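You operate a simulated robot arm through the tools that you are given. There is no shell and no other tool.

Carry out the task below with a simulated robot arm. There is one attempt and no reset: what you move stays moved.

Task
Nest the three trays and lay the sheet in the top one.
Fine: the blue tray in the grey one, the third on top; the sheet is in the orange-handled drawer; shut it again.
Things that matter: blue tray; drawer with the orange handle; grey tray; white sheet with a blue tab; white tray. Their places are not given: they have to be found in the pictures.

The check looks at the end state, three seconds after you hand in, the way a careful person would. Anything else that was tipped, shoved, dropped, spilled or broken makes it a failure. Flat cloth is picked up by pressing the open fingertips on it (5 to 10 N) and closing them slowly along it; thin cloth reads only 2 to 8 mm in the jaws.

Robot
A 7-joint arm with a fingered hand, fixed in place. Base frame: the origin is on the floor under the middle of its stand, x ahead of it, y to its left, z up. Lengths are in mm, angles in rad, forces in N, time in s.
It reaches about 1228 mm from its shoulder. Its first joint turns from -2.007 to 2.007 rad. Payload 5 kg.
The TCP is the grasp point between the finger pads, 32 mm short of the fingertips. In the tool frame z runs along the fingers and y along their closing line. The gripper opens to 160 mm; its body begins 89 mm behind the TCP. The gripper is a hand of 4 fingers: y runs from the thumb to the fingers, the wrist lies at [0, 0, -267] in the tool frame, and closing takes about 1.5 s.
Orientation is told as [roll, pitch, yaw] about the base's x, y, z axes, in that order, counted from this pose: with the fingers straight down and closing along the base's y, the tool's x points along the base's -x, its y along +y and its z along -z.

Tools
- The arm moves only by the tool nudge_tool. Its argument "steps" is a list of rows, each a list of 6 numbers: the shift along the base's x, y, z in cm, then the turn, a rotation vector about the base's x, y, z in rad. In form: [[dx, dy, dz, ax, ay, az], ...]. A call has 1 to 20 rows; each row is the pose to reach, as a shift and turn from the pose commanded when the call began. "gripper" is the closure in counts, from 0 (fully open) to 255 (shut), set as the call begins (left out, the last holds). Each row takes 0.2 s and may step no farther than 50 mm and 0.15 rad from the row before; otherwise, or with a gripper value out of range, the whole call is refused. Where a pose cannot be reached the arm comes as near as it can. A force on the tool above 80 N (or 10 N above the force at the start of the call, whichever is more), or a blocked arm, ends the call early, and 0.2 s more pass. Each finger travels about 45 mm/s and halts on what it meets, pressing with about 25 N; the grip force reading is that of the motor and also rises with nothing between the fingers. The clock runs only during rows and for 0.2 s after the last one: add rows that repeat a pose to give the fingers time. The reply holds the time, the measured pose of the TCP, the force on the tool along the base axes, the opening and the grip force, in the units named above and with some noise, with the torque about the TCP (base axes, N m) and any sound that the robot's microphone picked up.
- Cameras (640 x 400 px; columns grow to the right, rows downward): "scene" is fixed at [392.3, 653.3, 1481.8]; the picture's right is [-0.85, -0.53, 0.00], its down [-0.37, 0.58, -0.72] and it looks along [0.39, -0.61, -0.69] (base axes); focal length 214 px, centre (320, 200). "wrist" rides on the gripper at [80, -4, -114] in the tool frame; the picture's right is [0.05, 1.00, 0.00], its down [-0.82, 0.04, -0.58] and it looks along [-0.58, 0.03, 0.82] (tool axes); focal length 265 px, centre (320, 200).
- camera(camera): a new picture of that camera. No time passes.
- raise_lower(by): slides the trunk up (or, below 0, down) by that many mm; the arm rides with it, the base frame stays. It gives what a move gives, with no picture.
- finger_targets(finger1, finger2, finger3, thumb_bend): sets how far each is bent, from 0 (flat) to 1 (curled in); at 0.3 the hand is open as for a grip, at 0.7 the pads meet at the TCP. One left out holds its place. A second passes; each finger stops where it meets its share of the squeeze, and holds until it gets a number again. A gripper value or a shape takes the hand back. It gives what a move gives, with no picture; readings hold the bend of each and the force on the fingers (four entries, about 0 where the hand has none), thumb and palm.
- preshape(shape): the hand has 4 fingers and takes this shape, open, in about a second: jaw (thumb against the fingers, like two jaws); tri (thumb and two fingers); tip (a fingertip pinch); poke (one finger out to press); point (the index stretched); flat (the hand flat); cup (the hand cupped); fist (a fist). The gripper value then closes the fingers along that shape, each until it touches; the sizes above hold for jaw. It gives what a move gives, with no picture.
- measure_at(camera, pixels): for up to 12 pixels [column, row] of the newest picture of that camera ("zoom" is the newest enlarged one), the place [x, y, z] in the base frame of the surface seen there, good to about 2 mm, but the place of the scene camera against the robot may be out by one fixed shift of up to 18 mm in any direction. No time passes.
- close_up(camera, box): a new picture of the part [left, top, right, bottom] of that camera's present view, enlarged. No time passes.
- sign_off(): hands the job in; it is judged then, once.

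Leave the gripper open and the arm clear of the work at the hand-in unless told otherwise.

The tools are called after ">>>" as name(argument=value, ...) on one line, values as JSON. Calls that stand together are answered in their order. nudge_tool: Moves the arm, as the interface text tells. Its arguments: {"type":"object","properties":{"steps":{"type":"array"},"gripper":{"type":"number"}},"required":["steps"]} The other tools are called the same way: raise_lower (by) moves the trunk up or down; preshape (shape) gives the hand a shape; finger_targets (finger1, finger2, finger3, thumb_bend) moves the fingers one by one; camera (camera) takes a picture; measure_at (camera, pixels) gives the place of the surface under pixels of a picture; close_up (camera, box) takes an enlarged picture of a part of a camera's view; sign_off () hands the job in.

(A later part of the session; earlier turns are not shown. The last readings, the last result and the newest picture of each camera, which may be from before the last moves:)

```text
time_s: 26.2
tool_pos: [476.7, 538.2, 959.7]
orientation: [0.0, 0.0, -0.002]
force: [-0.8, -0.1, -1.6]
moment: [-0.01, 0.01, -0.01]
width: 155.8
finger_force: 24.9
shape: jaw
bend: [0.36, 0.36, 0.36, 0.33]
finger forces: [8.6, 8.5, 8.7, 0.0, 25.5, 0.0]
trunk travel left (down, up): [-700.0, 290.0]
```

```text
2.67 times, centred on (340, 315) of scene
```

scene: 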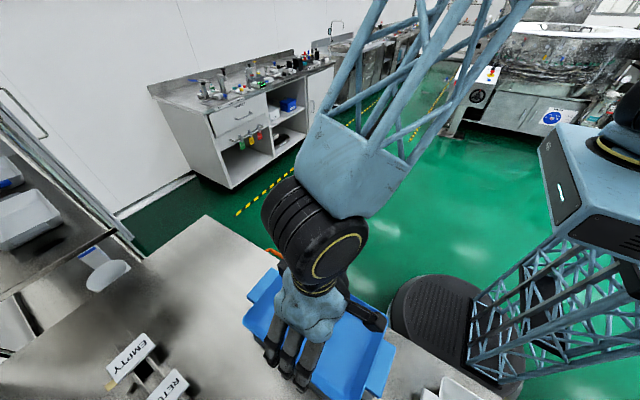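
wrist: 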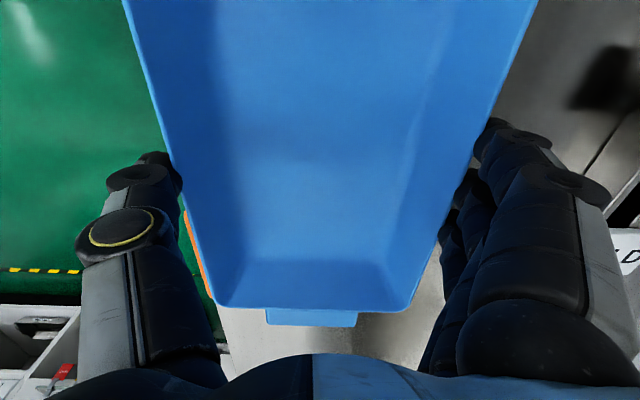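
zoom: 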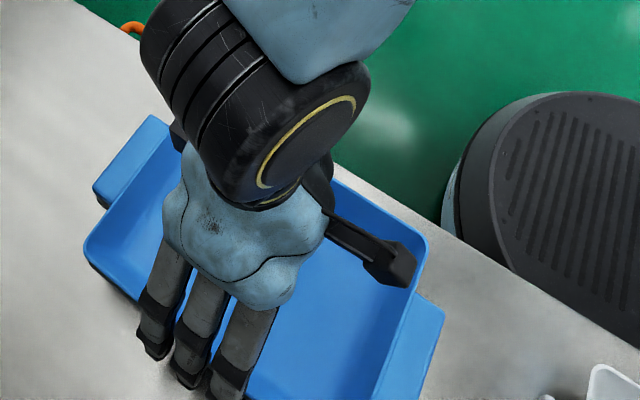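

There's no contact yet (force −1.6 N is just the tray's weight). I'll creep down 4 mm and read the force.

>>> nudge_tool(steps=[[0, 0.05, -0.2, 0, 0, 0], [0, 0.05, -0.4, 0, 0, 0], [0, 0.05, -0.4, 0, 0, 0]])

```text
time_s: 27.0
tool_pos: [478.9, 539.3, 955.6]
orientation: [0.0, 0.0, -0.001]
force: [-0.2, -0.3, -1.6]
moment: [0.02, 0.0, 0.04]
width: 155.5
finger_force: 24.6
shape: jaw
bend: [0.36, 0.36, 0.36, 0.33]
finger forces: [8.7, 8.7, 8.7, 0.0, 25.6, 0.0]
trunk travel left (down, up): [-700.0, 290.0]
```

Still free. I'll creep down another 4 mm.

>>> nudge_tool(steps=[[0, 0, -0.2, 0, 0, 0], [0, 0, -0.4, 0, 0, 0], [0, 0, -0.4, 0, 0, 0]])

```text
time_s: 27.8
tool_pos: [478.6, 539.2, 952.2]
orientation: [0.002, -0.002, -0.002]
force: [0.5, -0.8, 6.6]
moment: [-0.1, 0.0, 0.0]
width: 155.7
finger_force: 24.8
shape: jaw
bend: [0.36, 0.36, 0.36, 0.33]
finger forces: [8.8, 8.8, 8.8, 0.0, 26.8, 0.0]
trunk travel left (down, up): [-700.0, 290.0]
```

Contact at TCP z≈952 (about +8 N), with the blue rim only about 13 mm above the grey rim. I'll ease up 1 mm and then open the fingers so the tray settles into the grey one.

>>> nudge_tool(steps=[[0, 0, 0.1, 0, 0, 0], [0, 0, 0.1, 0, 0, 0]])

>>> finger_targets(finger1=0.2, finger2=0.2, finger3=0.2, thumb_bend=0.2)

>>> camera(camera="wrist")

>>> close_up(camera="scene", box=[220, 240, 460, 390])

```text
time_s: 28.4
tool_pos: [478.7, 540.4, 952.4]
orientation: [0.002, -0.001, -0.001]
force: [0.6, 1.0, 3.2]
moment: [-0.02, 0.02, -0.06]
width: 155.4
finger_force: 24.8
shape: jaw
bend: [0.36, 0.36, 0.36, 0.33]
finger forces: [9.2, 9.0, 9.1, 0.0, 26.2, 0.0]
trunk travel left (down, up): [-700.0, 290.0]
```

```text
time_s: 29.4
tool_pos: [477.8, 538.9, 952.2]
orientation: [0.002, -0.001, -0.001]
force: [1.6, 0.1, 0.0]
moment: [0.02, 0.01, 0.04]
width: 193.8
finger_force: 0.0
shape: fingers
bend: [0.2, 0.2, 0.2, 0.2]
finger forces: [0.1, 0.1, 0.1, 0.0, 0.0, 0.0]
trunk travel left (down, up): [-700.0, 290.0]
```

```text
taken
```

wrist: 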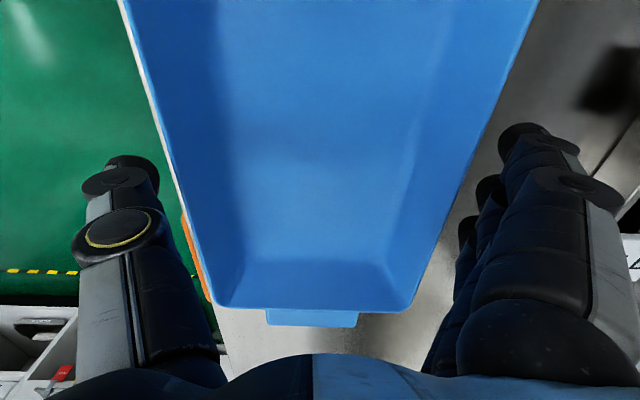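

```text
2.67 times, centred on (340, 315) of scene
```

zoom: 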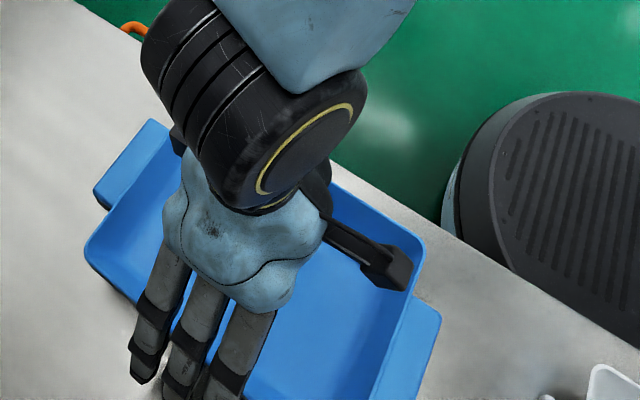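

Released. I'll measure the blue rim height and position to see how it has settled.

>>> measure_at(camera="wrist", pixels=[[290, 303], [340, 306], [240, 303], [385, 308], [130, 30], [142, 70], [158, 120], [528, 30], [514, 70], [496, 115], [310, 320], [285, 320]])

```text
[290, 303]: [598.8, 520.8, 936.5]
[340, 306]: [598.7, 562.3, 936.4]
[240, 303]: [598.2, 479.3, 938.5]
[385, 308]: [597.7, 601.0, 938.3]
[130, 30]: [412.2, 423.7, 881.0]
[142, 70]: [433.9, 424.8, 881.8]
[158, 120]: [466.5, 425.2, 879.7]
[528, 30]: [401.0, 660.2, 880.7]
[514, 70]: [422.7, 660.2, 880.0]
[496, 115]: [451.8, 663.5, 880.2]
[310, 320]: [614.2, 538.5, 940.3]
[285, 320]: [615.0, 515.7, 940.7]
```

The blue rim now reads z≈937, about 11 mm above the grey one, which is plausible for nesting. I'll rise straight up and look at the whole stack.

>>> nudge_tool(steps=[[0, 0, 1, 0, 0, 0], [0, 0, 3, 0, 0, 0], [0, 0, 6, 0, 0, 0], [0, 0, 10, 0, 0, 0], [0, 0, 14.5, 0, 0, 0], [0, 0, 14.5, 0, 0, 0]])

>>> camera(camera="wrist")

>>> close_up(camera="scene", box=[220, 240, 460, 390])

```text
time_s: 30.8
tool_pos: [478.4, 540.4, 1096.6]
orientation: [-0.001, -0.001, -0.001]
force: [-0.5, 0.5, -0.7]
moment: [0.0, 0.0, -0.04]
width: 193.9
finger_force: 0.1
shape: fingers
bend: [0.2, 0.2, 0.2, 0.2]
finger forces: [0.0, 0.0, 0.0, 0.0, 0.1, 0.0]
trunk travel left (down, up): [-700.0, 290.0]
```

```text
taken
```

wrist: 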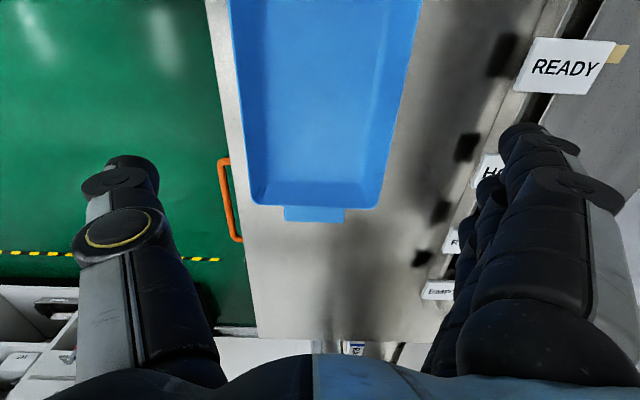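

```text
2.67 times, centred on (340, 315) of scene
```

zoom: 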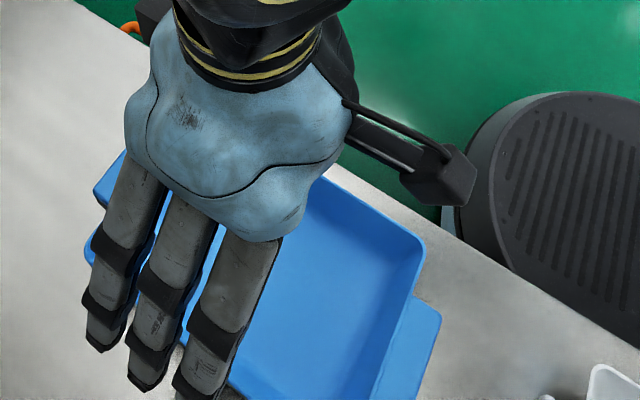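

The stack looks square. I'll move over to the white tray (centre about 109, 540) at this height and use the cleared scene view to check the stack.

>>> nudge_tool(steps=[[-3, 0, 0, 0, 0, 0], [-7, 0, 0, 0, 0, 0], [-11, 0, 0, 0, 0, 0], [-15, 0, 0, 0, 0, 0], [-19, 0, 0, 0, 0, 0], [-23, 0, 0, 0, 0, 0], [-27, 0, 0, 0, 0, 0], [-31, 0, 0, 0, 0, 0], [-35, 0, 0, 0, 0, 0], [-36.9, 0, 0.3, 0, 0, 0], [-36.9, 0, 0.3, 0, 0, 0]])

>>> camera(camera="wrist")

>>> camera(camera="scene")

>>> close_up(camera="scene", box=[220, 240, 460, 390])

```text
time_s: 33.2
tool_pos: [109.1, 540.4, 1099.7]
orientation: [0.0, -0.001, -0.001]
force: [0.6, -0.3, -0.5]
moment: [-0.02, 0.02, -0.01]
width: 194.0
finger_force: 0.1
shape: fingers
bend: [0.2, 0.2, 0.2, 0.2]
finger forces: [0.1, 0.0, 0.1, 0.1, 0.1, 0.1]
trunk travel left (down, up): [-700.0, 290.0]
```

```text
taken
```

wrist: 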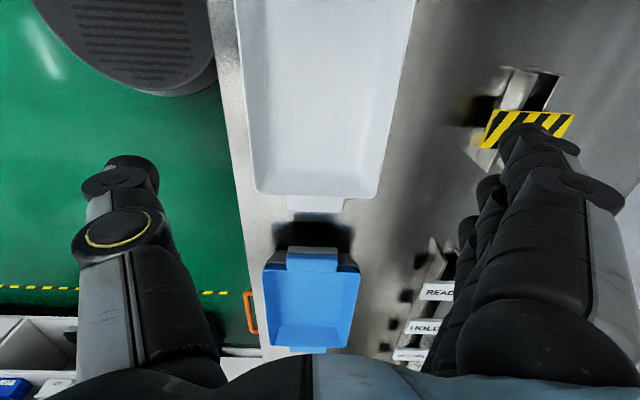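

```text
taken
```

scene: 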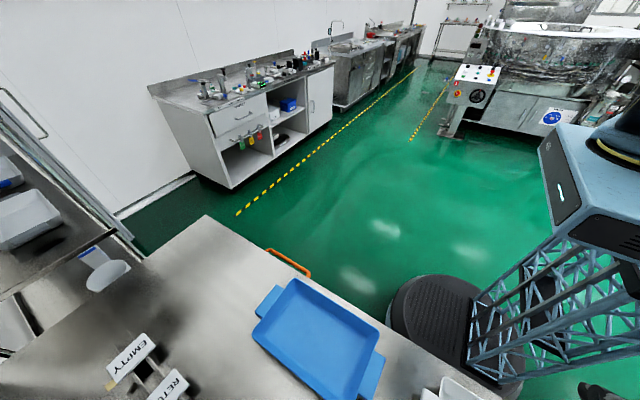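

```text
2.67 times, centred on (340, 315) of scene
```

zoom: 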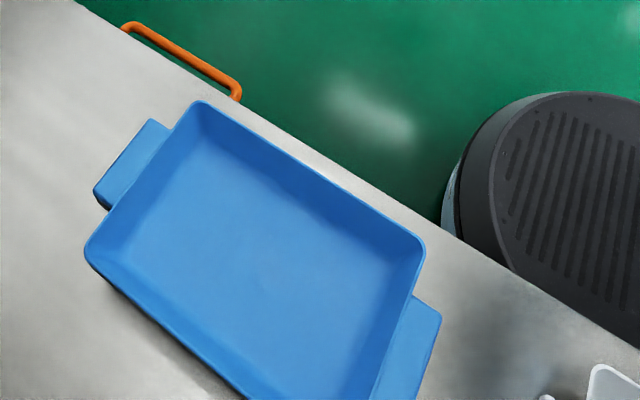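

The stack looks neat. I'll check its level with scene points on the four blue rim corners (scene reads about 8 mm high) and measure the white tray's far rim here.

>>> measure_at(camera="zoom", pixels=[[198, 105], [90, 250], [420, 243], [310, 170], [160, 170], [148, 310], [150, 130], [435, 320], [407, 305], [92, 275], [98, 195], [250, 250]])

>>> measure_at(camera="wrist", pixels=[[310, 195], [285, 193], [350, 196], [238, 60], [248, 140], [402, 60], [390, 120], [310, 205], [295, 205], [310, 100], [312, 252], [310, 330]])

```text
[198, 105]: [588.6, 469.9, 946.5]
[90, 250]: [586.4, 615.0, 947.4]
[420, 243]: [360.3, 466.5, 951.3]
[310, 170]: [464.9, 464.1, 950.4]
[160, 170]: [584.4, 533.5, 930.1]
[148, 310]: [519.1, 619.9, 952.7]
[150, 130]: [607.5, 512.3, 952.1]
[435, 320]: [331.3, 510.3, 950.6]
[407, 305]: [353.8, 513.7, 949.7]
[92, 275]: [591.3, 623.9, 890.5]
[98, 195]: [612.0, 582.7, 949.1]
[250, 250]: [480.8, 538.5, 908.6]
```

```text
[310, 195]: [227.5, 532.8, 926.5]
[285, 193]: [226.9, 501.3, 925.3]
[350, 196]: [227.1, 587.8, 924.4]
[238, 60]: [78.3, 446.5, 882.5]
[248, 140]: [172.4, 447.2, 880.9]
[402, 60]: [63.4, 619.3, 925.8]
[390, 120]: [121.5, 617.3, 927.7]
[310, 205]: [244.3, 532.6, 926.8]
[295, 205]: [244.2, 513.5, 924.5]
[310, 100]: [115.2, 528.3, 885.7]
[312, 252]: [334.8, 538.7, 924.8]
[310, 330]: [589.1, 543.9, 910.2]
```

I'll zoom into the stack from the wrist camera to check it is seated level, reading the near tab and rim.

>>> close_up(camera="wrist", box=[220, 210, 400, 360])

>>> measure_at(camera="zoom", pixels=[[320, 155], [320, 125], [320, 180], [280, 140], [400, 140], [180, 200], [470, 200], [480, 190], [160, 215], [310, 360], [330, 145], [320, 165]])

```text
2.67 times, centred on (310, 285) of wrist
```

zoom: 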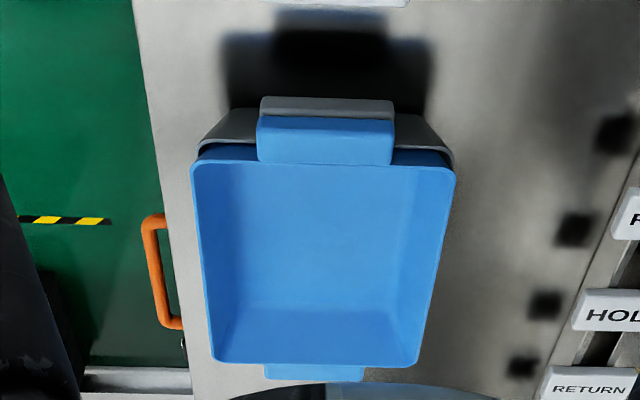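

```text
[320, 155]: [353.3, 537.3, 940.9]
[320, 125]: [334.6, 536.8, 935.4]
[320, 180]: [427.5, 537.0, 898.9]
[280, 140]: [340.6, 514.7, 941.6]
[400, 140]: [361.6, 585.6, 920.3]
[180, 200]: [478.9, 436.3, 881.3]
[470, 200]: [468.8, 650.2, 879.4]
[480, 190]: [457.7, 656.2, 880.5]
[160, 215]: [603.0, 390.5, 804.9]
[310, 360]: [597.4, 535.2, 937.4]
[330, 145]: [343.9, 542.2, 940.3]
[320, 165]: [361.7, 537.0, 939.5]
```

The stack is level: both tabs at z≈940, pitch about 13 mm, centred. Now the white tray: I'll descend at (108, 539.5) with the hand wide, as before.

>>> nudge_tool(steps=[[-0.1, -0.05, -4, 0, 0, 0], [-0.1, -0.05, -8, 0, 0, 0], [-0.1, -0.05, -11, 0, 0, 0], [-0.1, -0.05, -13, 0, 0, 0], [-0.1, -0.05, -13, 0, 0, 0]])

>>> camera(camera="wrist")

```text
time_s: 34.4
tool_pos: [108.9, 539.2, 970.2]
orientation: [0.002, 0.001, -0.003]
force: [-0.1, 0.3, 0.2]
moment: [-0.01, 0.02, 0.04]
width: 193.9
finger_force: 0.0
shape: fingers
bend: [0.2, 0.2, 0.2, 0.2]
finger forces: [0.0, 0.1, 0.0, 0.1, 0.1, 0.0]
trunk travel left (down, up): [-700.0, 290.0]
```

```text
taken
```

wrist: 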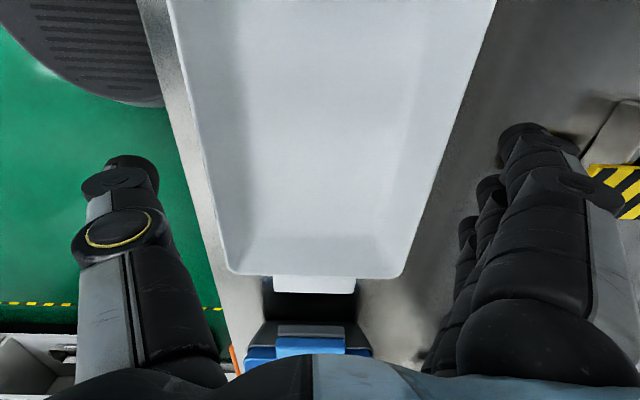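

Alignment matches the earlier grasp. I'll lower to z≈937.5 and close.

>>> nudge_tool(steps=[[0, 0, -1.1, 0, 0, 0], [0, 0, -2.2, 0, 0, 0], [0, 0, -3.2, 0, 0, 0], [0, 0, -3.2, 0, 0, 0]])

>>> nudge_tool(steps=[[0, 0, 0, 0, 0, 0], [0, 0, 0, 0, 0, 0], [0, 0, 0, 0, 0, 0], [0, 0, 0, 0, 0, 0], [0, 0, 0, 0, 0, 0], [0, 0, 0, 0, 0, 0], [0, 0, 0, 0, 0, 0], [0, 0, 0, 0, 0, 0]], gripper=60)

>>> camera(camera="wrist")

```text
time_s: 35.4
tool_pos: [108.8, 539.8, 939.8]
orientation: [0.0, -0.001, -0.003]
force: [-0.4, 0.3, 0.5]
moment: [0.01, 0.0, -0.01]
width: 194.0
finger_force: 0.1
shape: fingers
bend: [0.2, 0.2, 0.2, 0.2]
finger forces: [0.0, 0.0, 0.0, 0.0, 0.0, 0.0]
trunk travel left (down, up): [-700.0, 290.0]
```

```text
time_s: 37.2
tool_pos: [109.7, 539.8, 940.0]
orientation: [0.0, 0.001, -0.003]
force: [1.0, 0.0, 2.5]
moment: [-0.1, 0.03, 0.0]
width: 155.5
finger_force: 25.2
shape: jaw
bend: [0.36, 0.36, 0.36, 0.33]
finger forces: [8.2, 8.3, 8.4, 0.1, 24.7, 0.1]
trunk travel left (down, up): [-700.0, 290.0]
```

```text
taken
```

wrist: 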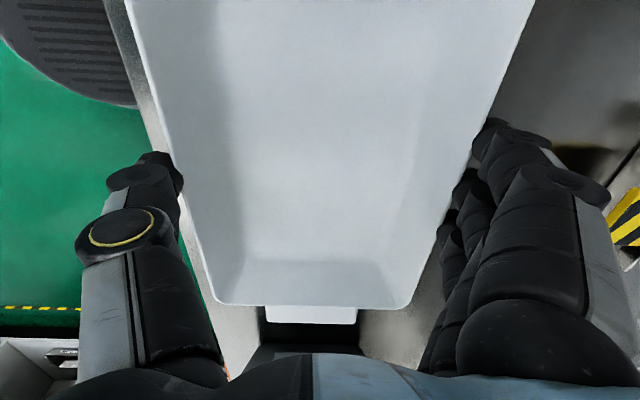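

The white tray is gripped (8.2–8.4 N per finger, thumb 24.7 N). I'll lift it slowly by 15 mm and then up to about z=1040.

>>> nudge_tool(steps=[[0, 0, 0.3, 0, 0, 0], [0, 0, 0.6, 0, 0, 0], [0, 0, 0.9, 0, 0, 0], [0, 0, 1.2, 0, 0, 0], [0, 0, 1.5, 0, 0, 0], [0, 0, 1.5, 0, 0, 0]])

>>> camera(camera="wrist")

```text
time_s: 38.6
tool_pos: [110.0, 538.9, 954.4]
orientation: [0.001, 0.0, -0.002]
force: [-0.4, 0.5, -2.0]
moment: [0.02, 0.03, -0.03]
width: 155.5
finger_force: 25.0
shape: jaw
bend: [0.36, 0.36, 0.36, 0.33]
finger forces: [8.3, 8.3, 8.4, 0.0, 24.7, 0.0]
trunk travel left (down, up): [-700.0, 290.0]
```

```text
taken
```

wrist: 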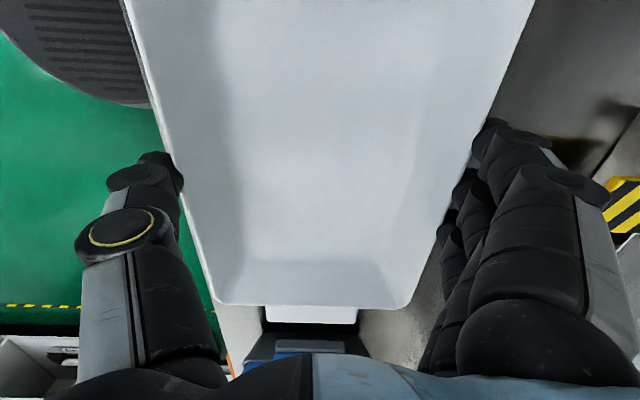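

It holds steadily. I'll lift to z≈1045 and carry it in +x by 369 mm over the stack.

>>> nudge_tool(steps=[[0, 0, 2, 0, 0, 0], [0, 0, 4, 0, 0, 0], [0, 0, 6, 0, 0, 0], [0, 0, 8, 0, 0, 0], [0, 0, 9.5, 0, 0, 0], [0, 0, 9.5, 0, 0, 0]])

>>> nudge_tool(steps=[[1, 0, 0, 0, 0, 0], [3, 0, 0, 0, 0, 0], [5.5, 0, 0, 0, 0, 0], [8, 0, 0, 0, 0, 0], [10.5, 0, 0, 0, 0, 0], [13, 0, 0, 0, 0, 0], [15.5, 0, 0, 0, 0, 0], [18, 0, 0, 0, 0, 0], [20.5, 0, 0, 0, 0, 0], [23, 0, 0, 0, 0, 0], [25.5, 0, 0, 0, 0, 0], [28, 0, 0, 0, 0, 0], [30.5, 0, 0, 0, 0, 0], [33, 0, 0, 0, 0, 0], [35, 0, 0, 0, 0, 0], [36.5, 0, 0, 0, 0, 0], [36.9, 0, 0, 0, 0, 0], [36.9, 0, 0, 0, 0, 0]])

>>> camera(camera="wrist")

>>> camera(camera="scene")

```text
time_s: 40.0
tool_pos: [109.1, 538.9, 1049.9]
orientation: [0.0, 0.001, -0.001]
force: [1.0, 0.6, -1.2]
moment: [0.05, -0.03, -0.02]
width: 155.6
finger_force: 24.8
shape: jaw
bend: [0.36, 0.36, 0.36, 0.33]
finger forces: [8.3, 8.3, 8.3, 0.0, 24.6, 0.1]
trunk travel left (down, up): [-700.0, 290.0]
```

```text
time_s: 43.8
tool_pos: [478.3, 538.4, 1047.8]
orientation: [0.001, -0.001, -0.001]
force: [-0.3, 0.2, -1.5]
moment: [-0.02, -0.02, -0.02]
width: 155.6
finger_force: 24.7
shape: jaw
bend: [0.36, 0.36, 0.36, 0.33]
finger forces: [8.2, 8.3, 8.3, 0.0, 24.4, 0.0]
trunk travel left (down, up): [-700.0, 290.0]
```

```text
taken
```

wrist: 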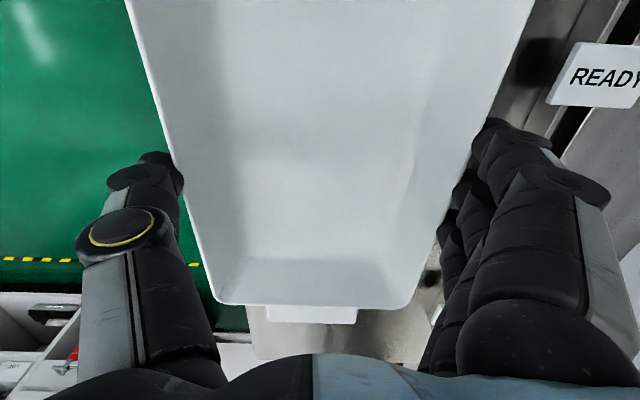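

```text
taken
```

scene: 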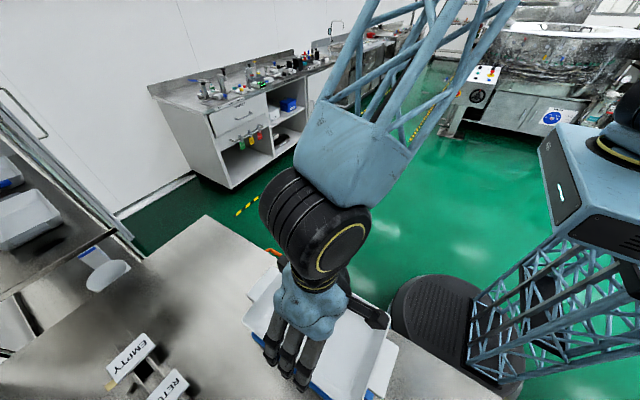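

I'll measure the white rim (far edge row ~304, left edge col ~150, right edge col ~510) in the wrist view to align with the blue tray.

>>> measure_at(camera="wrist", pixels=[[290, 303], [340, 305], [240, 302], [385, 307], [138, 30], [150, 70], [166, 120], [523, 30], [508, 70], [488, 115], [310, 318], [285, 318]])

```text
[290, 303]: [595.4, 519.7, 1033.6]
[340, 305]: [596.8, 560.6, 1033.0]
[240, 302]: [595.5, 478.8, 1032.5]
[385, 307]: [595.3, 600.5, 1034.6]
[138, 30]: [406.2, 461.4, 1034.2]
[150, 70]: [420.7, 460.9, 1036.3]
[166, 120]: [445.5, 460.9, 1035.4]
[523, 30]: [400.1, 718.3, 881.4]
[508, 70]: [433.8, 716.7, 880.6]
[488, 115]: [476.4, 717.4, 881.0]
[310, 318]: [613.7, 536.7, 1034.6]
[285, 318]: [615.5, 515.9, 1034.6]
```

I'll measure the far edge more finely on an enlarged view.

>>> close_up(camera="wrist", box=[200, 270, 420, 340])

>>> measure_at(camera="wrist", pixels=[[250, 303], [250, 304], [250, 305], [250, 306], [375, 307], [375, 308], [375, 309], [375, 310], [310, 321], [310, 323], [310, 325], [225, 300]])

```text
2.91 times, centred on (310, 305) of wrist
```

zoom: 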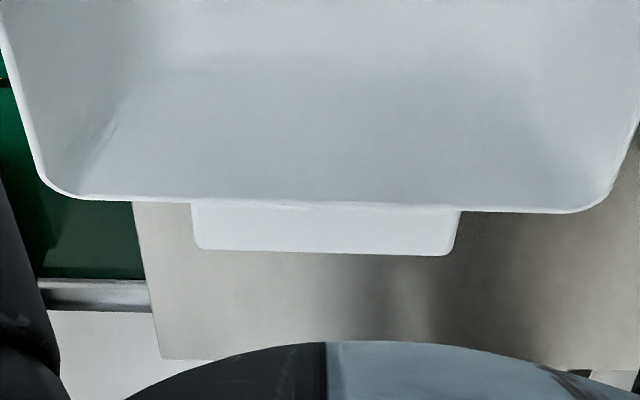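

```text
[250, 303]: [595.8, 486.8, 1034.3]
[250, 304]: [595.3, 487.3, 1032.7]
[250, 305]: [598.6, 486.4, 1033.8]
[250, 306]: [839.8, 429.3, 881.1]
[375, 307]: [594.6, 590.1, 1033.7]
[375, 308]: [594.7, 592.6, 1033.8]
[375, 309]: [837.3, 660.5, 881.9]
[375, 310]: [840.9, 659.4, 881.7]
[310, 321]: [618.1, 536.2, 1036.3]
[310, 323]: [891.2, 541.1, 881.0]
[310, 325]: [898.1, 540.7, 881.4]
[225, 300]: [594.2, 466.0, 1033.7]
```

The white tray's far edge is at x≈597 against the blue's 598.5, so I'll shift +1 mm in x and lower to TCP z≈970. After that I'll creep.

>>> nudge_tool(steps=[[0.1, 0.05, -1.5, 0, 0, 0], [0.1, 0.05, -3, 0, 0, 0], [0.1, 0.05, -4.5, 0, 0, 0], [0.1, 0.05, -6, 0, 0, 0], [0.1, 0.05, -7, 0, 0, 0], [0.1, 0.05, -7.7, 0, 0, 0], [0.1, 0.05, -7.7, 0, 0, 0]])

>>> nudge_tool(steps=[[0, 0, -0.2, 0, 0, 0], [0, 0, -0.4, 0, 0, 0], [0, 0, -0.4, 0, 0, 0]])

```text
time_s: 45.4
tool_pos: [478.8, 539.4, 971.5]
orientation: [0.001, -0.001, -0.002]
force: [0.1, 0.0, -2.9]
moment: [-0.01, 0.0, -0.02]
width: 155.6
finger_force: 24.6
shape: jaw
bend: [0.36, 0.36, 0.36, 0.33]
finger forces: [8.2, 8.1, 8.4, 0.1, 24.5, 0.0]
trunk travel left (down, up): [-700.0, 290.0]
```

```text
time_s: 46.2
tool_pos: [477.7, 539.8, 968.7]
orientation: [0.001, -0.004, -0.002]
force: [0.8, 0.1, 13.1]
moment: [-0.24, 0.01, 0.0]
width: 155.5
finger_force: 25.2
shape: jaw
bend: [0.36, 0.36, 0.36, 0.33]
finger forces: [8.4, 8.4, 8.4, 0.0, 26.2, 0.0]
trunk travel left (down, up): [-700.0, 290.0]
```

Contact at z≈968.7 with about 15 N, and the white rim is within a few mm of seated. I'll ease up 2 mm and open the fingers.

>>> nudge_tool(steps=[[0, 0, 0.15, 0, 0, 0], [0, 0, 0.2, 0, 0, 0], [0, 0, 0.2, 0, 0, 0]])

>>> finger_targets(finger1=0.2, finger2=0.2, finger3=0.2, thumb_bend=0.2)

>>> nudge_tool(steps=[[0, 0, 1, 0, 0, 0], [0, 0, 3, 0, 0, 0], [0, 0, 6, 0, 0, 0], [0, 0, 10, 0, 0, 0], [0, 0, 14, 0, 0, 0], [0, 0, 14, 0, 0, 0]])

>>> camera(camera="wrist")

>>> close_up(camera="scene", box=[220, 240, 460, 390])

```text
time_s: 47.0
tool_pos: [478.7, 538.0, 970.0]
orientation: [0.001, 0.0, 0.0]
force: [1.2, 0.7, 1.6]
moment: [0.02, 0.03, -0.01]
width: 155.2
finger_force: 24.3
shape: jaw
bend: [0.36, 0.36, 0.36, 0.33]
finger forces: [8.8, 8.7, 8.7, 0.0, 25.4, 0.0]
trunk travel left (down, up): [-700.0, 290.0]
```

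```text
time_s: 48.0
tool_pos: [478.7, 538.7, 969.1]
orientation: [0.002, 0.001, 0.0]
force: [0.3, -0.6, 0.3]
moment: [0.03, 0.01, 0.02]
width: 193.6
finger_force: 0.0
shape: fingers
bend: [0.2, 0.2, 0.2, 0.2]
finger forces: [0.0, 0.0, 0.0, 0.0, 0.0, 0.0]
trunk travel left (down, up): [-700.0, 290.0]
```

```text
time_s: 49.4
tool_pos: [479.8, 539.9, 1108.6]
orientation: [0.0, 0.0, 0.0]
force: [-0.3, 0.0, 0.2]
moment: [-0.04, 0.01, 0.02]
width: 193.8
finger_force: 0.1
shape: fingers
bend: [0.2, 0.2, 0.2, 0.2]
finger forces: [0.0, 0.1, 0.0, 0.0, 0.1, 0.1]
trunk travel left (down, up): [-700.0, 290.0]
```

```text
taken
```

wrist: 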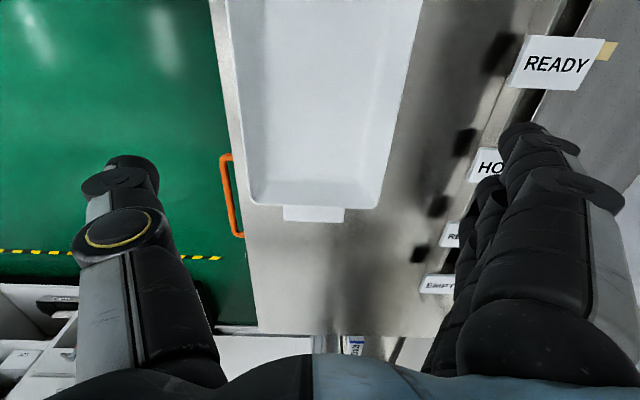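

```text
2.67 times, centred on (340, 315) of scene
```

zoom: 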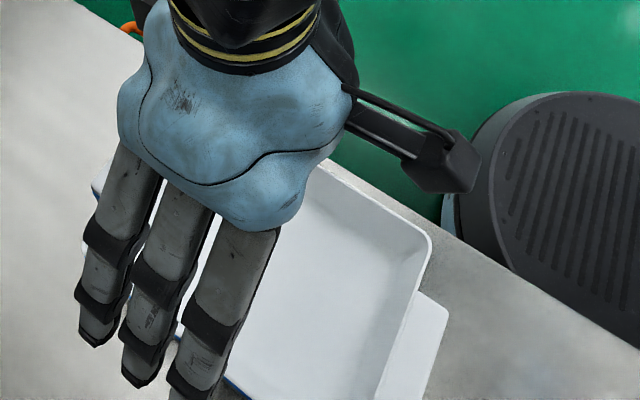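

The white tray is on top. I'll measure its rim in this wrist view for height and level.

>>> measure_at(camera="wrist", pixels=[[300, 205], [260, 204], [360, 208], [240, 100], [233, 50], [400, 100], [408, 50], [310, 215], [300, 215], [330, 216], [245, 140], [390, 150]])

```text
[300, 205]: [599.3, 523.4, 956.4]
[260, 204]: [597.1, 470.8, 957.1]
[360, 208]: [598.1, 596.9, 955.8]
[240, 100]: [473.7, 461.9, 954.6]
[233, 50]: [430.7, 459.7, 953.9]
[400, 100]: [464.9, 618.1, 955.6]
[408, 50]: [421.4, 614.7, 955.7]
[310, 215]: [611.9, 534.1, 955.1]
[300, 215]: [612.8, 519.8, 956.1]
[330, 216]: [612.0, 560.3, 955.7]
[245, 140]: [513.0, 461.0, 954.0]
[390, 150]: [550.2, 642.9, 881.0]
```

The white rim is level at z≈955 with edges matching the stack, so nesting is done. Next is the drawer: I'll move the hand out in front of the bench, yawed +90° so the camera faces the drawer front, and shrink the hand to jaw-open.

>>> nudge_tool(steps=[[1.8, -2.8, 0, 0, 0, 0.131], [3.7, -5.7, 0, 0, 0, 0.262], [5.5, -8.5, 0, 0, 0, 0.393], [7.3, -11.3, 0, 0, 0, 0.524], [9.2, -14.2, 0, 0, 0, 0.654], [11, -17, 0, 0, 0, 0.785], [12.8, -19.8, 0, 0, 0, 0.916], [14.7, -22.7, 0, 0, 0, 1.047], [16.5, -25.5, 0, 0, 0, 1.178], [18.3, -28.3, 0, 0, 0, 1.309], [20.2, -31.2, 0, 0, 0, 1.44], [22, -34, 0, 0, 0, 1.5708], [22, -34, 0, 0, 0, 1.5708]], gripper=0)

>>> camera(camera="wrist")

>>> camera(camera="scene")

```text
time_s: 52.2
tool_pos: [700.2, 199.0, 1110.6]
orientation: [0.002, 0.001, 1.574]
force: [-0.1, -0.2, -0.7]
moment: [-0.01, 0.0, 0.04]
width: 160.2
finger_force: 0.0
shape: jaw
bend: [0.3, 0.3, 0.3, 0.3]
finger forces: [0.0, 0.0, 0.0, 0.0, 0.0, 0.0]
trunk travel left (down, up): [-700.0, 290.0]
```

```text
taken
```

wrist: 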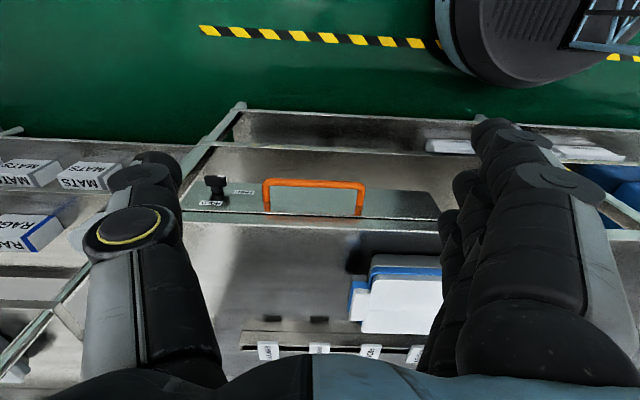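

```text
taken
```

scene: 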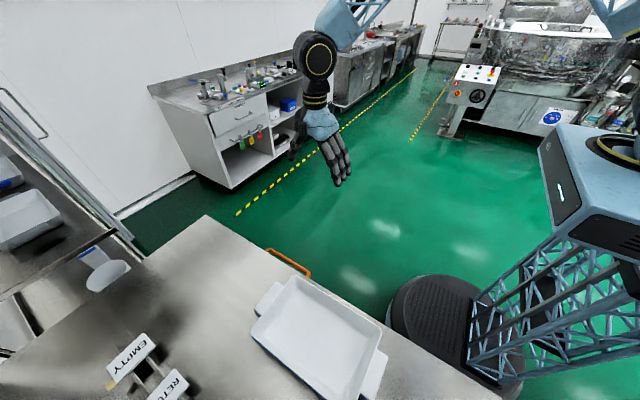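

The drawer front is visible, with the orange handle at (315,183) and a black knob at (215,187) with small labels. I'll zoom in.

>>> close_up(camera="wrist", box=[170, 150, 450, 240])

>>> measure_at(camera="wrist", pixels=[[215, 180], [215, 192], [270, 185], [315, 183], [362, 187], [266, 212], [358, 215], [315, 205], [240, 192], [190, 208], [438, 218], [420, 195]])

```text
2.29 times, centred on (310, 195) of wrist
```

zoom: 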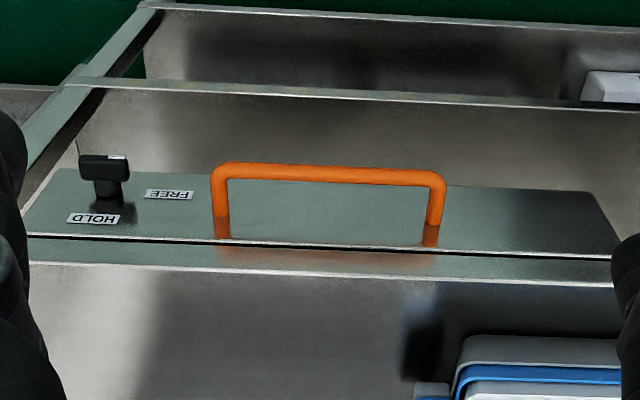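

```text
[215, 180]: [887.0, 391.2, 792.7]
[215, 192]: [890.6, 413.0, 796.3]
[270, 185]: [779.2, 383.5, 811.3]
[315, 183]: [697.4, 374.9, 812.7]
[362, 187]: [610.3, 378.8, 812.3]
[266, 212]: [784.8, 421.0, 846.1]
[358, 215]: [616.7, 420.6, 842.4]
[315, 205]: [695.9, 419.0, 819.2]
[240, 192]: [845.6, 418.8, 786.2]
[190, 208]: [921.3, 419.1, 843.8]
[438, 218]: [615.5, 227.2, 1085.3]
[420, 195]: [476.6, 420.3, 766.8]
```

Important: there's a black latch knob with labels "HOLD" (above it) and "FREE" (beside it), so the drawer is probably latched. I'll measure the knob, the labels and the front frame before moving closer for a frontal look.

>>> measure_at(camera="wrist", pixels=[[240, 107], [350, 116], [350, 152], [450, 155], [185, 170], [210, 203], [244, 192], [208, 178], [222, 178], [217, 176], [450, 145], [130, 150]])

>>> close_up(camera="wrist", box=[180, 160, 276, 220])

```text
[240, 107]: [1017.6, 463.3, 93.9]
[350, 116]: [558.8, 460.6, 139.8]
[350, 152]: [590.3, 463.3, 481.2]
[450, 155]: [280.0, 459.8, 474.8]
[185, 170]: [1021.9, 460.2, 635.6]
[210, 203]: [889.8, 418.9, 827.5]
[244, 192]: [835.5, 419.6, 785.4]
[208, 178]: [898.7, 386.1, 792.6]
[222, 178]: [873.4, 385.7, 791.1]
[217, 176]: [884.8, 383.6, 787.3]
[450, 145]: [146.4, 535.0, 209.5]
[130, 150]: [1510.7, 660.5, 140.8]
```

```text
6.67 times, centred on (228, 190) of wrist
```

zoom: 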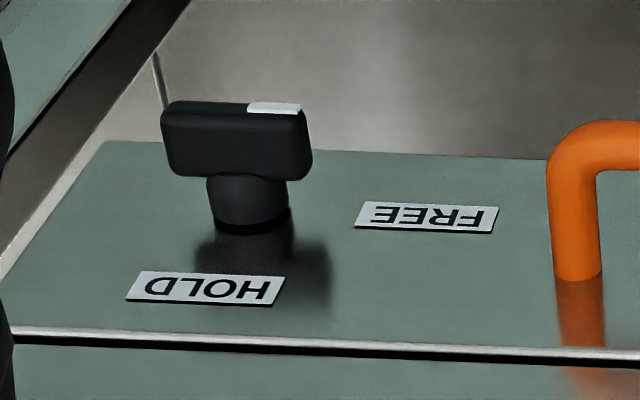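

The knob's white marker points toward "FREE" (−x side), so the latch seems already free. The handle bar is centred at about (698, 379, 807), 40 mm in front of the panel (y≈419). I'll take it with the hand horizontal, fingers pointing +y and closing vertically. First I'll turn the yaw back to 0.

>>> nudge_tool(steps=[[0, 0, -0.9, 0, 0, -0.143], [0, 0, -1.8, 0, 0, -0.286], [0, 0, -2.7, 0, 0, -0.429], [0, 0, -3.6, 0, 0, -0.572], [0, 0, -4.5, 0, 0, -0.715], [0, 0, -5.4, 0, 0, -0.858], [0, 0, -6.3, 0, 0, -1.001], [0, 0, -7.2, 0, 0, -1.144], [0, 0, -8.1, 0, 0, -1.287], [0, 0, -9, 0, 0, -1.43], [0, 0, -10, 0, 0, -1.5708], [0, 0, -10, 0, 0, -1.5708]])

>>> nudge_tool(steps=[[0, 0, -1.5, 0.143, 0, 0], [0, 0, -3, 0.286, 0, 0], [0, 0, -4.5, 0.429, 0, 0], [0, 0, -6, 0.572, 0, 0], [0, 0, -8, 0.715, 0, 0], [0, 0, -10, 0.858, 0, 0], [0, 0, -12, 1.001, 0, 0], [0, 0, -14, 1.144, 0, 0], [0, 0, -16, 1.287, 0, 0], [0, 0, -18, 1.43, 0, 0], [0, 0, -20, 1.5708, 0, 0], [0, 0, -20, 1.5708, 0, 0]])

>>> camera(camera="wrist")

>>> camera(camera="scene")

```text
time_s: 54.8
tool_pos: [698.3, 196.9, 1009.2]
orientation: [0.001, -0.001, -0.004]
force: [0.2, 0.0, 0.1]
moment: [0.02, 0.02, -0.02]
width: 160.1
finger_force: 0.0
shape: jaw
bend: [0.3, 0.3, 0.3, 0.3]
finger forces: [0.0, 0.0, 0.1, 0.0, 0.0, 0.1]
trunk travel left (down, up): [-700.0, 290.0]
```

```text
time_s: 57.1
tool_pos: [780.7, 89.3, 907.8]
orientation: [1.263, -0.163, 0.002]
force: [0.2, -0.1, 0.4]
moment: [-0.04, 0.0, -0.02]
width: 159.9
finger_force: 0.1
shape: jaw
bend: [0.3, 0.3, 0.3, 0.3]
finger forces: [0.1, 0.0, 0.1, 0.0, 0.0, 0.1]
trunk travel left (down, up): [-700.0, 290.0]
stopped in row 11: the arm was blocked; the commanded pose is now the measured one
```

```text
taken
```

wrist: 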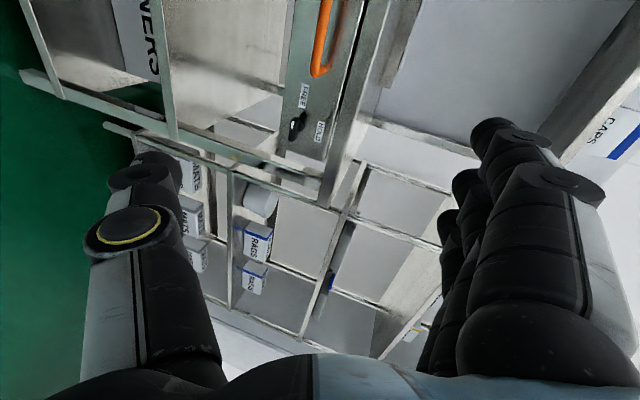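

```text
taken
```

scene: 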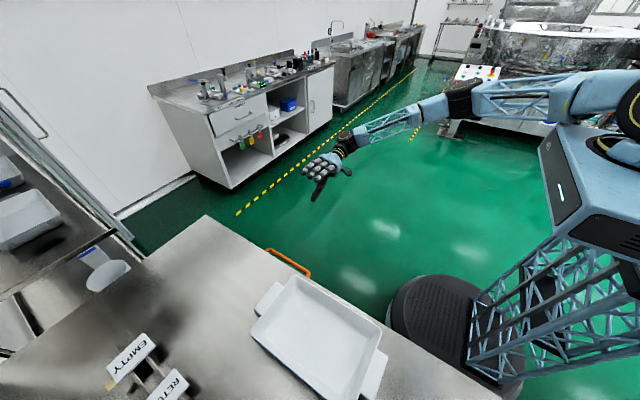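

The arm was blocked at about 72° of tilt (joint limits), and nothing was touched. I'll use a steeper grasp instead: hand tilted only 0.3 rad, fingers coming down behind the bar and the thumb in front. First I'll go back to that orientation at about (698, 250, 960).

>>> nudge_tool(steps=[[-1.0, 2.0, 0.65, -0.12, 0.0188, -0.0098], [-2.1, 4.0, 1.3, -0.24, 0.0376, -0.0196], [-3.1, 6.0, 1.95, -0.36, 0.0563, -0.0294], [-4.1, 8.0, 2.6, -0.481, 0.0751, -0.0393], [-5.2, 10.0, 3.25, -0.601, 0.0939, -0.0491], [-6.2, 12.0, 3.9, -0.721, 0.1127, -0.0589], [-7.2, 14.0, 4.55, -0.841, 0.1314, -0.0687], [-8.27, 16.07, 5.2, -0.961, 0.1502, -0.0785], [-8.27, 16.07, 5.2, -0.961, 0.1502, -0.0785]])

>>> camera(camera="wrist")

>>> camera(camera="scene")

```text
time_s: 59.1
tool_pos: [696.4, 252.4, 958.0]
orientation: [0.305, 0.003, -0.003]
force: [0.0, -0.9, 0.3]
moment: [0.01, 0.01, -0.03]
width: 160.1
finger_force: 0.1
shape: jaw
bend: [0.3, 0.3, 0.3, 0.3]
finger forces: [0.0, 0.0, 0.0, 0.0, 0.1, 0.1]
trunk travel left (down, up): [-700.0, 290.0]
```

```text
taken
```

wrist: 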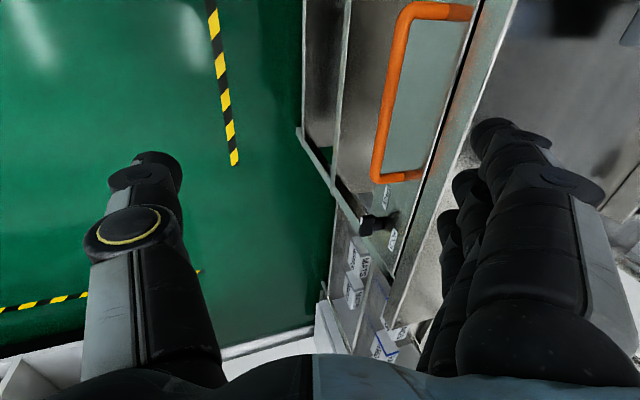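

```text
taken
```

scene: 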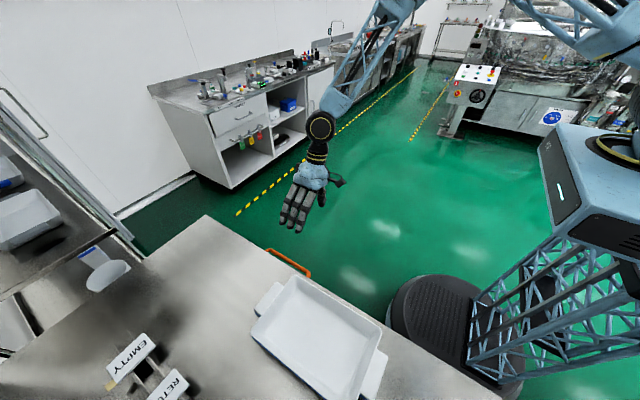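

Now the handle is in view from the side. I'll measure the bar, its legs, the panel and the bench edge.

>>> measure_at(camera="wrist", pixels=[[377, 120], [384, 120], [390, 120], [381, 90], [393, 60], [400, 177], [415, 174], [420, 120], [440, 12], [456, 110], [465, 100], [375, 225]])

>>> close_up(camera="wrist", box=[330, 0, 530, 125])

```text
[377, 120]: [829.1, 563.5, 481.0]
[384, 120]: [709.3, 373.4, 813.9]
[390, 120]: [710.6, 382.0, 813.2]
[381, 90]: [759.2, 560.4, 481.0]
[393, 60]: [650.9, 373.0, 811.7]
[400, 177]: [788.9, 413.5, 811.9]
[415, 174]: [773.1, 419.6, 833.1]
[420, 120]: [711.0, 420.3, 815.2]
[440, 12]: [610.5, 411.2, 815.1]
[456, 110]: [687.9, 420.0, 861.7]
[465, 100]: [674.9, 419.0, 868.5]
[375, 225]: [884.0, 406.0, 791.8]
```

```text
3.20 times, centred on (430, 62) of wrist
```

zoom: 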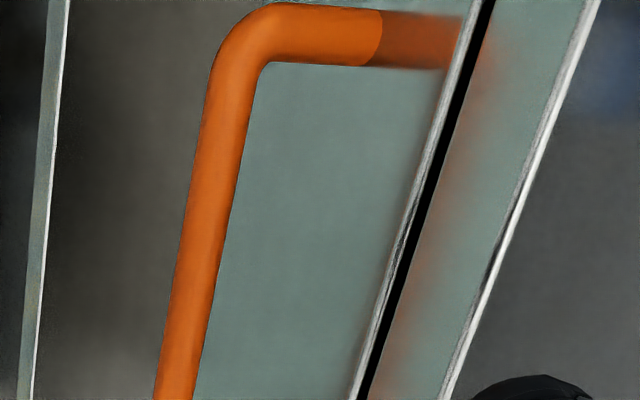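

The bar spans y≈370–384 with its top at z≈814, and the panel is at y≈420, so the gap is 36 mm. I'll curl the three fingers to 0.6 and leave the thumb at 0.3, then check where the fingertips are.

>>> finger_targets(finger1=0.6, finger2=0.6, finger3=0.6, thumb_bend=0.3)

>>> camera(camera="wrist")

>>> close_up(camera="wrist", box=[300, 100, 620, 300])

```text
time_s: 60.1
tool_pos: [697.1, 253.6, 958.3]
orientation: [0.304, 0.003, -0.002]
force: [-0.7, 0.5, -0.5]
moment: [-0.01, 0.03, 0.01]
width: 112.0
finger_force: 0.0
shape: fingers
bend: [0.6, 0.6, 0.6, 0.3]
finger forces: [0.0, 0.1, 0.0, 0.0, 0.0, 0.1]
trunk travel left (down, up): [-700.0, 290.0]
```

```text
taken
```

wrist: 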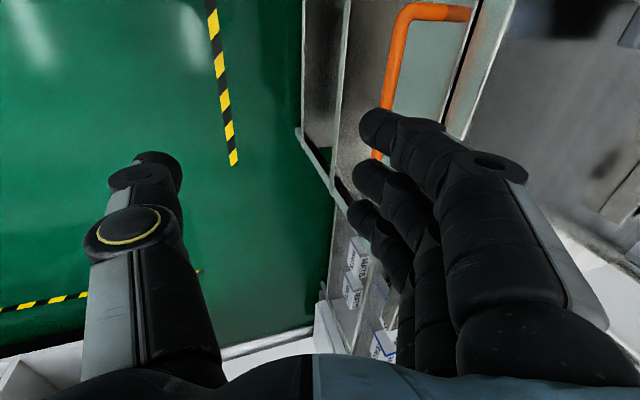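

```text
2.00 times, centred on (460, 200) of wrist
```

zoom: 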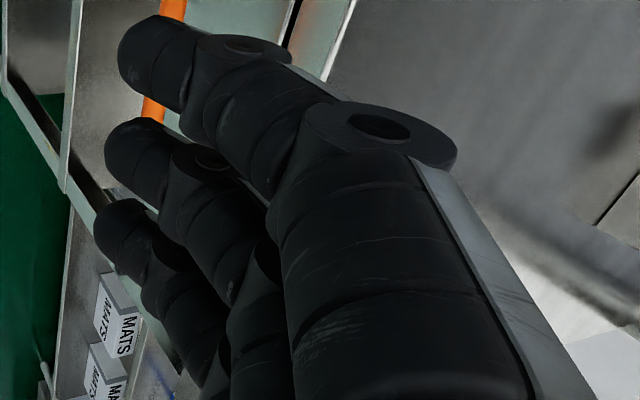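

I'll measure points on the nearest finger's tip and back to convert into tool coordinates.

>>> measure_at(camera="zoom", pixels=[[122, 60], [150, 40], [170, 20], [190, 70], [240, 50], [280, 55], [330, 140], [440, 150], [110, 160], [100, 230], [480, 260], [240, 150]])

```text
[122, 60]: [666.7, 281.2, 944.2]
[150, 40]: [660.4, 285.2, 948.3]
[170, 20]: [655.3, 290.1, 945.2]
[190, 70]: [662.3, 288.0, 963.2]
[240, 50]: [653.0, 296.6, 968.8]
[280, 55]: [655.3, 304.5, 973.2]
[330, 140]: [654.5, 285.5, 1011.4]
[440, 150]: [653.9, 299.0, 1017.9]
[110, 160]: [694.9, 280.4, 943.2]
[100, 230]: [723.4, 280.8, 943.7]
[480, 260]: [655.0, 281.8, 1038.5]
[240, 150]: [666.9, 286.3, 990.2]
```

At 0.6 the fingers form a good hook. With the hand tilted 0.6 rad, the knuckles clear the panel by about 11 mm. I'll tilt to 0.6 rad and move to a pre-pose (698, 320, 877) in front of and above the bar.

>>> nudge_tool(steps=[[0.05, 1.6, -2, 0.074, 0, 0], [0.1, 3.3, -4, 0.148, 0, 0], [0.1, 5, -6, 0.222, 0, 0], [0.1, 6.6, -8.1, 0.296, 0, 0], [0.1, 6.6, -8.1, 0.296, 0, 0]])

>>> camera(camera="wrist")

>>> close_up(camera="scene", box=[220, 160, 400, 290])

```text
time_s: 61.3
tool_pos: [696.8, 321.1, 877.2]
orientation: [0.601, 0.002, -0.001]
force: [-0.1, 0.6, -0.3]
moment: [-0.03, 0.0, 0.0]
width: 111.8
finger_force: 0.0
shape: fingers
bend: [0.6, 0.6, 0.6, 0.3]
finger forces: [0.1, 0.0, 0.1, 0.1, 0.1, 0.1]
trunk travel left (down, up): [-700.0, 290.0]
```

```text
taken
```

wrist: 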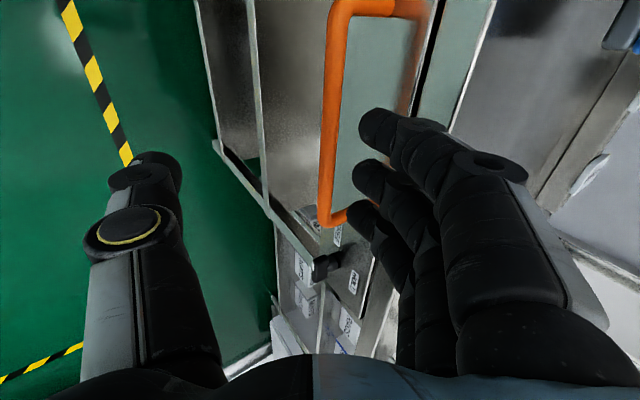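

```text
3.08 times, centred on (310, 225) of scene
```

zoom: 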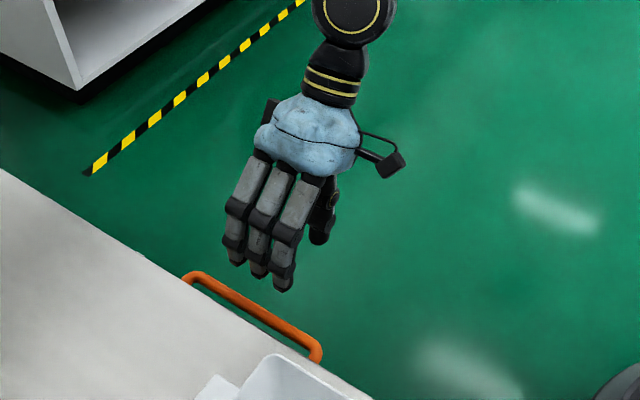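

I'll re-measure the bar and fingertips from this pose before going in.

>>> measure_at(camera="wrist", pixels=[[322, 150], [327, 150], [333, 150], [337, 150], [330, 120], [360, 130], [372, 118], [352, 175], [347, 212], [395, 110], [415, 125], [400, 80]])

```text
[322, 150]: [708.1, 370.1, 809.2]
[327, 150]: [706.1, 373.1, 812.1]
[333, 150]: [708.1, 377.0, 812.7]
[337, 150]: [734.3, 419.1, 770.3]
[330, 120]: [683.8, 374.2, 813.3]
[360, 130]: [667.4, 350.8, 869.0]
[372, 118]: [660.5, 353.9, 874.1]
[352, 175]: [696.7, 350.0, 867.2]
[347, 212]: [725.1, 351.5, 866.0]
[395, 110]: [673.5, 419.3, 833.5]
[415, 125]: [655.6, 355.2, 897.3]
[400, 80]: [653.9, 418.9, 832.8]
```

Bar centre ≈ (y 377.5, z 809). I'll advance along the finger direction, first 50 mm, and check.

>>> nudge_tool(steps=[[0, 0.7, -1.03, 0, 0, 0], [0, 1.4, -2.06, 0, 0, 0], [0, 2.1, -3.1, 0, 0, 0], [0, 2.83, -4.13, 0, 0, 0], [0, 2.83, -4.13, 0, 0, 0]])

>>> camera(camera="wrist")

>>> close_up(camera="wrist", box=[260, 60, 500, 210])

```text
time_s: 62.5
tool_pos: [696.6, 348.4, 835.3]
orientation: [0.604, 0.001, 0.0]
force: [-0.5, 0.2, 0.0]
moment: [-0.01, 0.04, 0.01]
width: 111.7
finger_force: 0.1
shape: fingers
bend: [0.6, 0.6, 0.6, 0.3]
finger forces: [0.1, 0.0, 0.0, 0.0, 0.0, 0.0]
trunk travel left (down, up): [-700.0, 290.0]
```

```text
taken
```

wrist: 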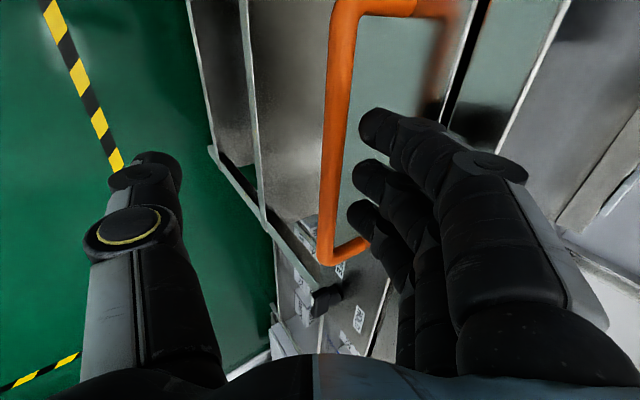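

```text
2.67 times, centred on (380, 135) of wrist
```

zoom: 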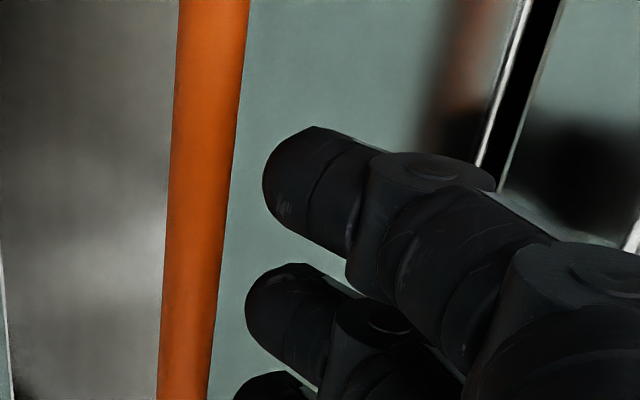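

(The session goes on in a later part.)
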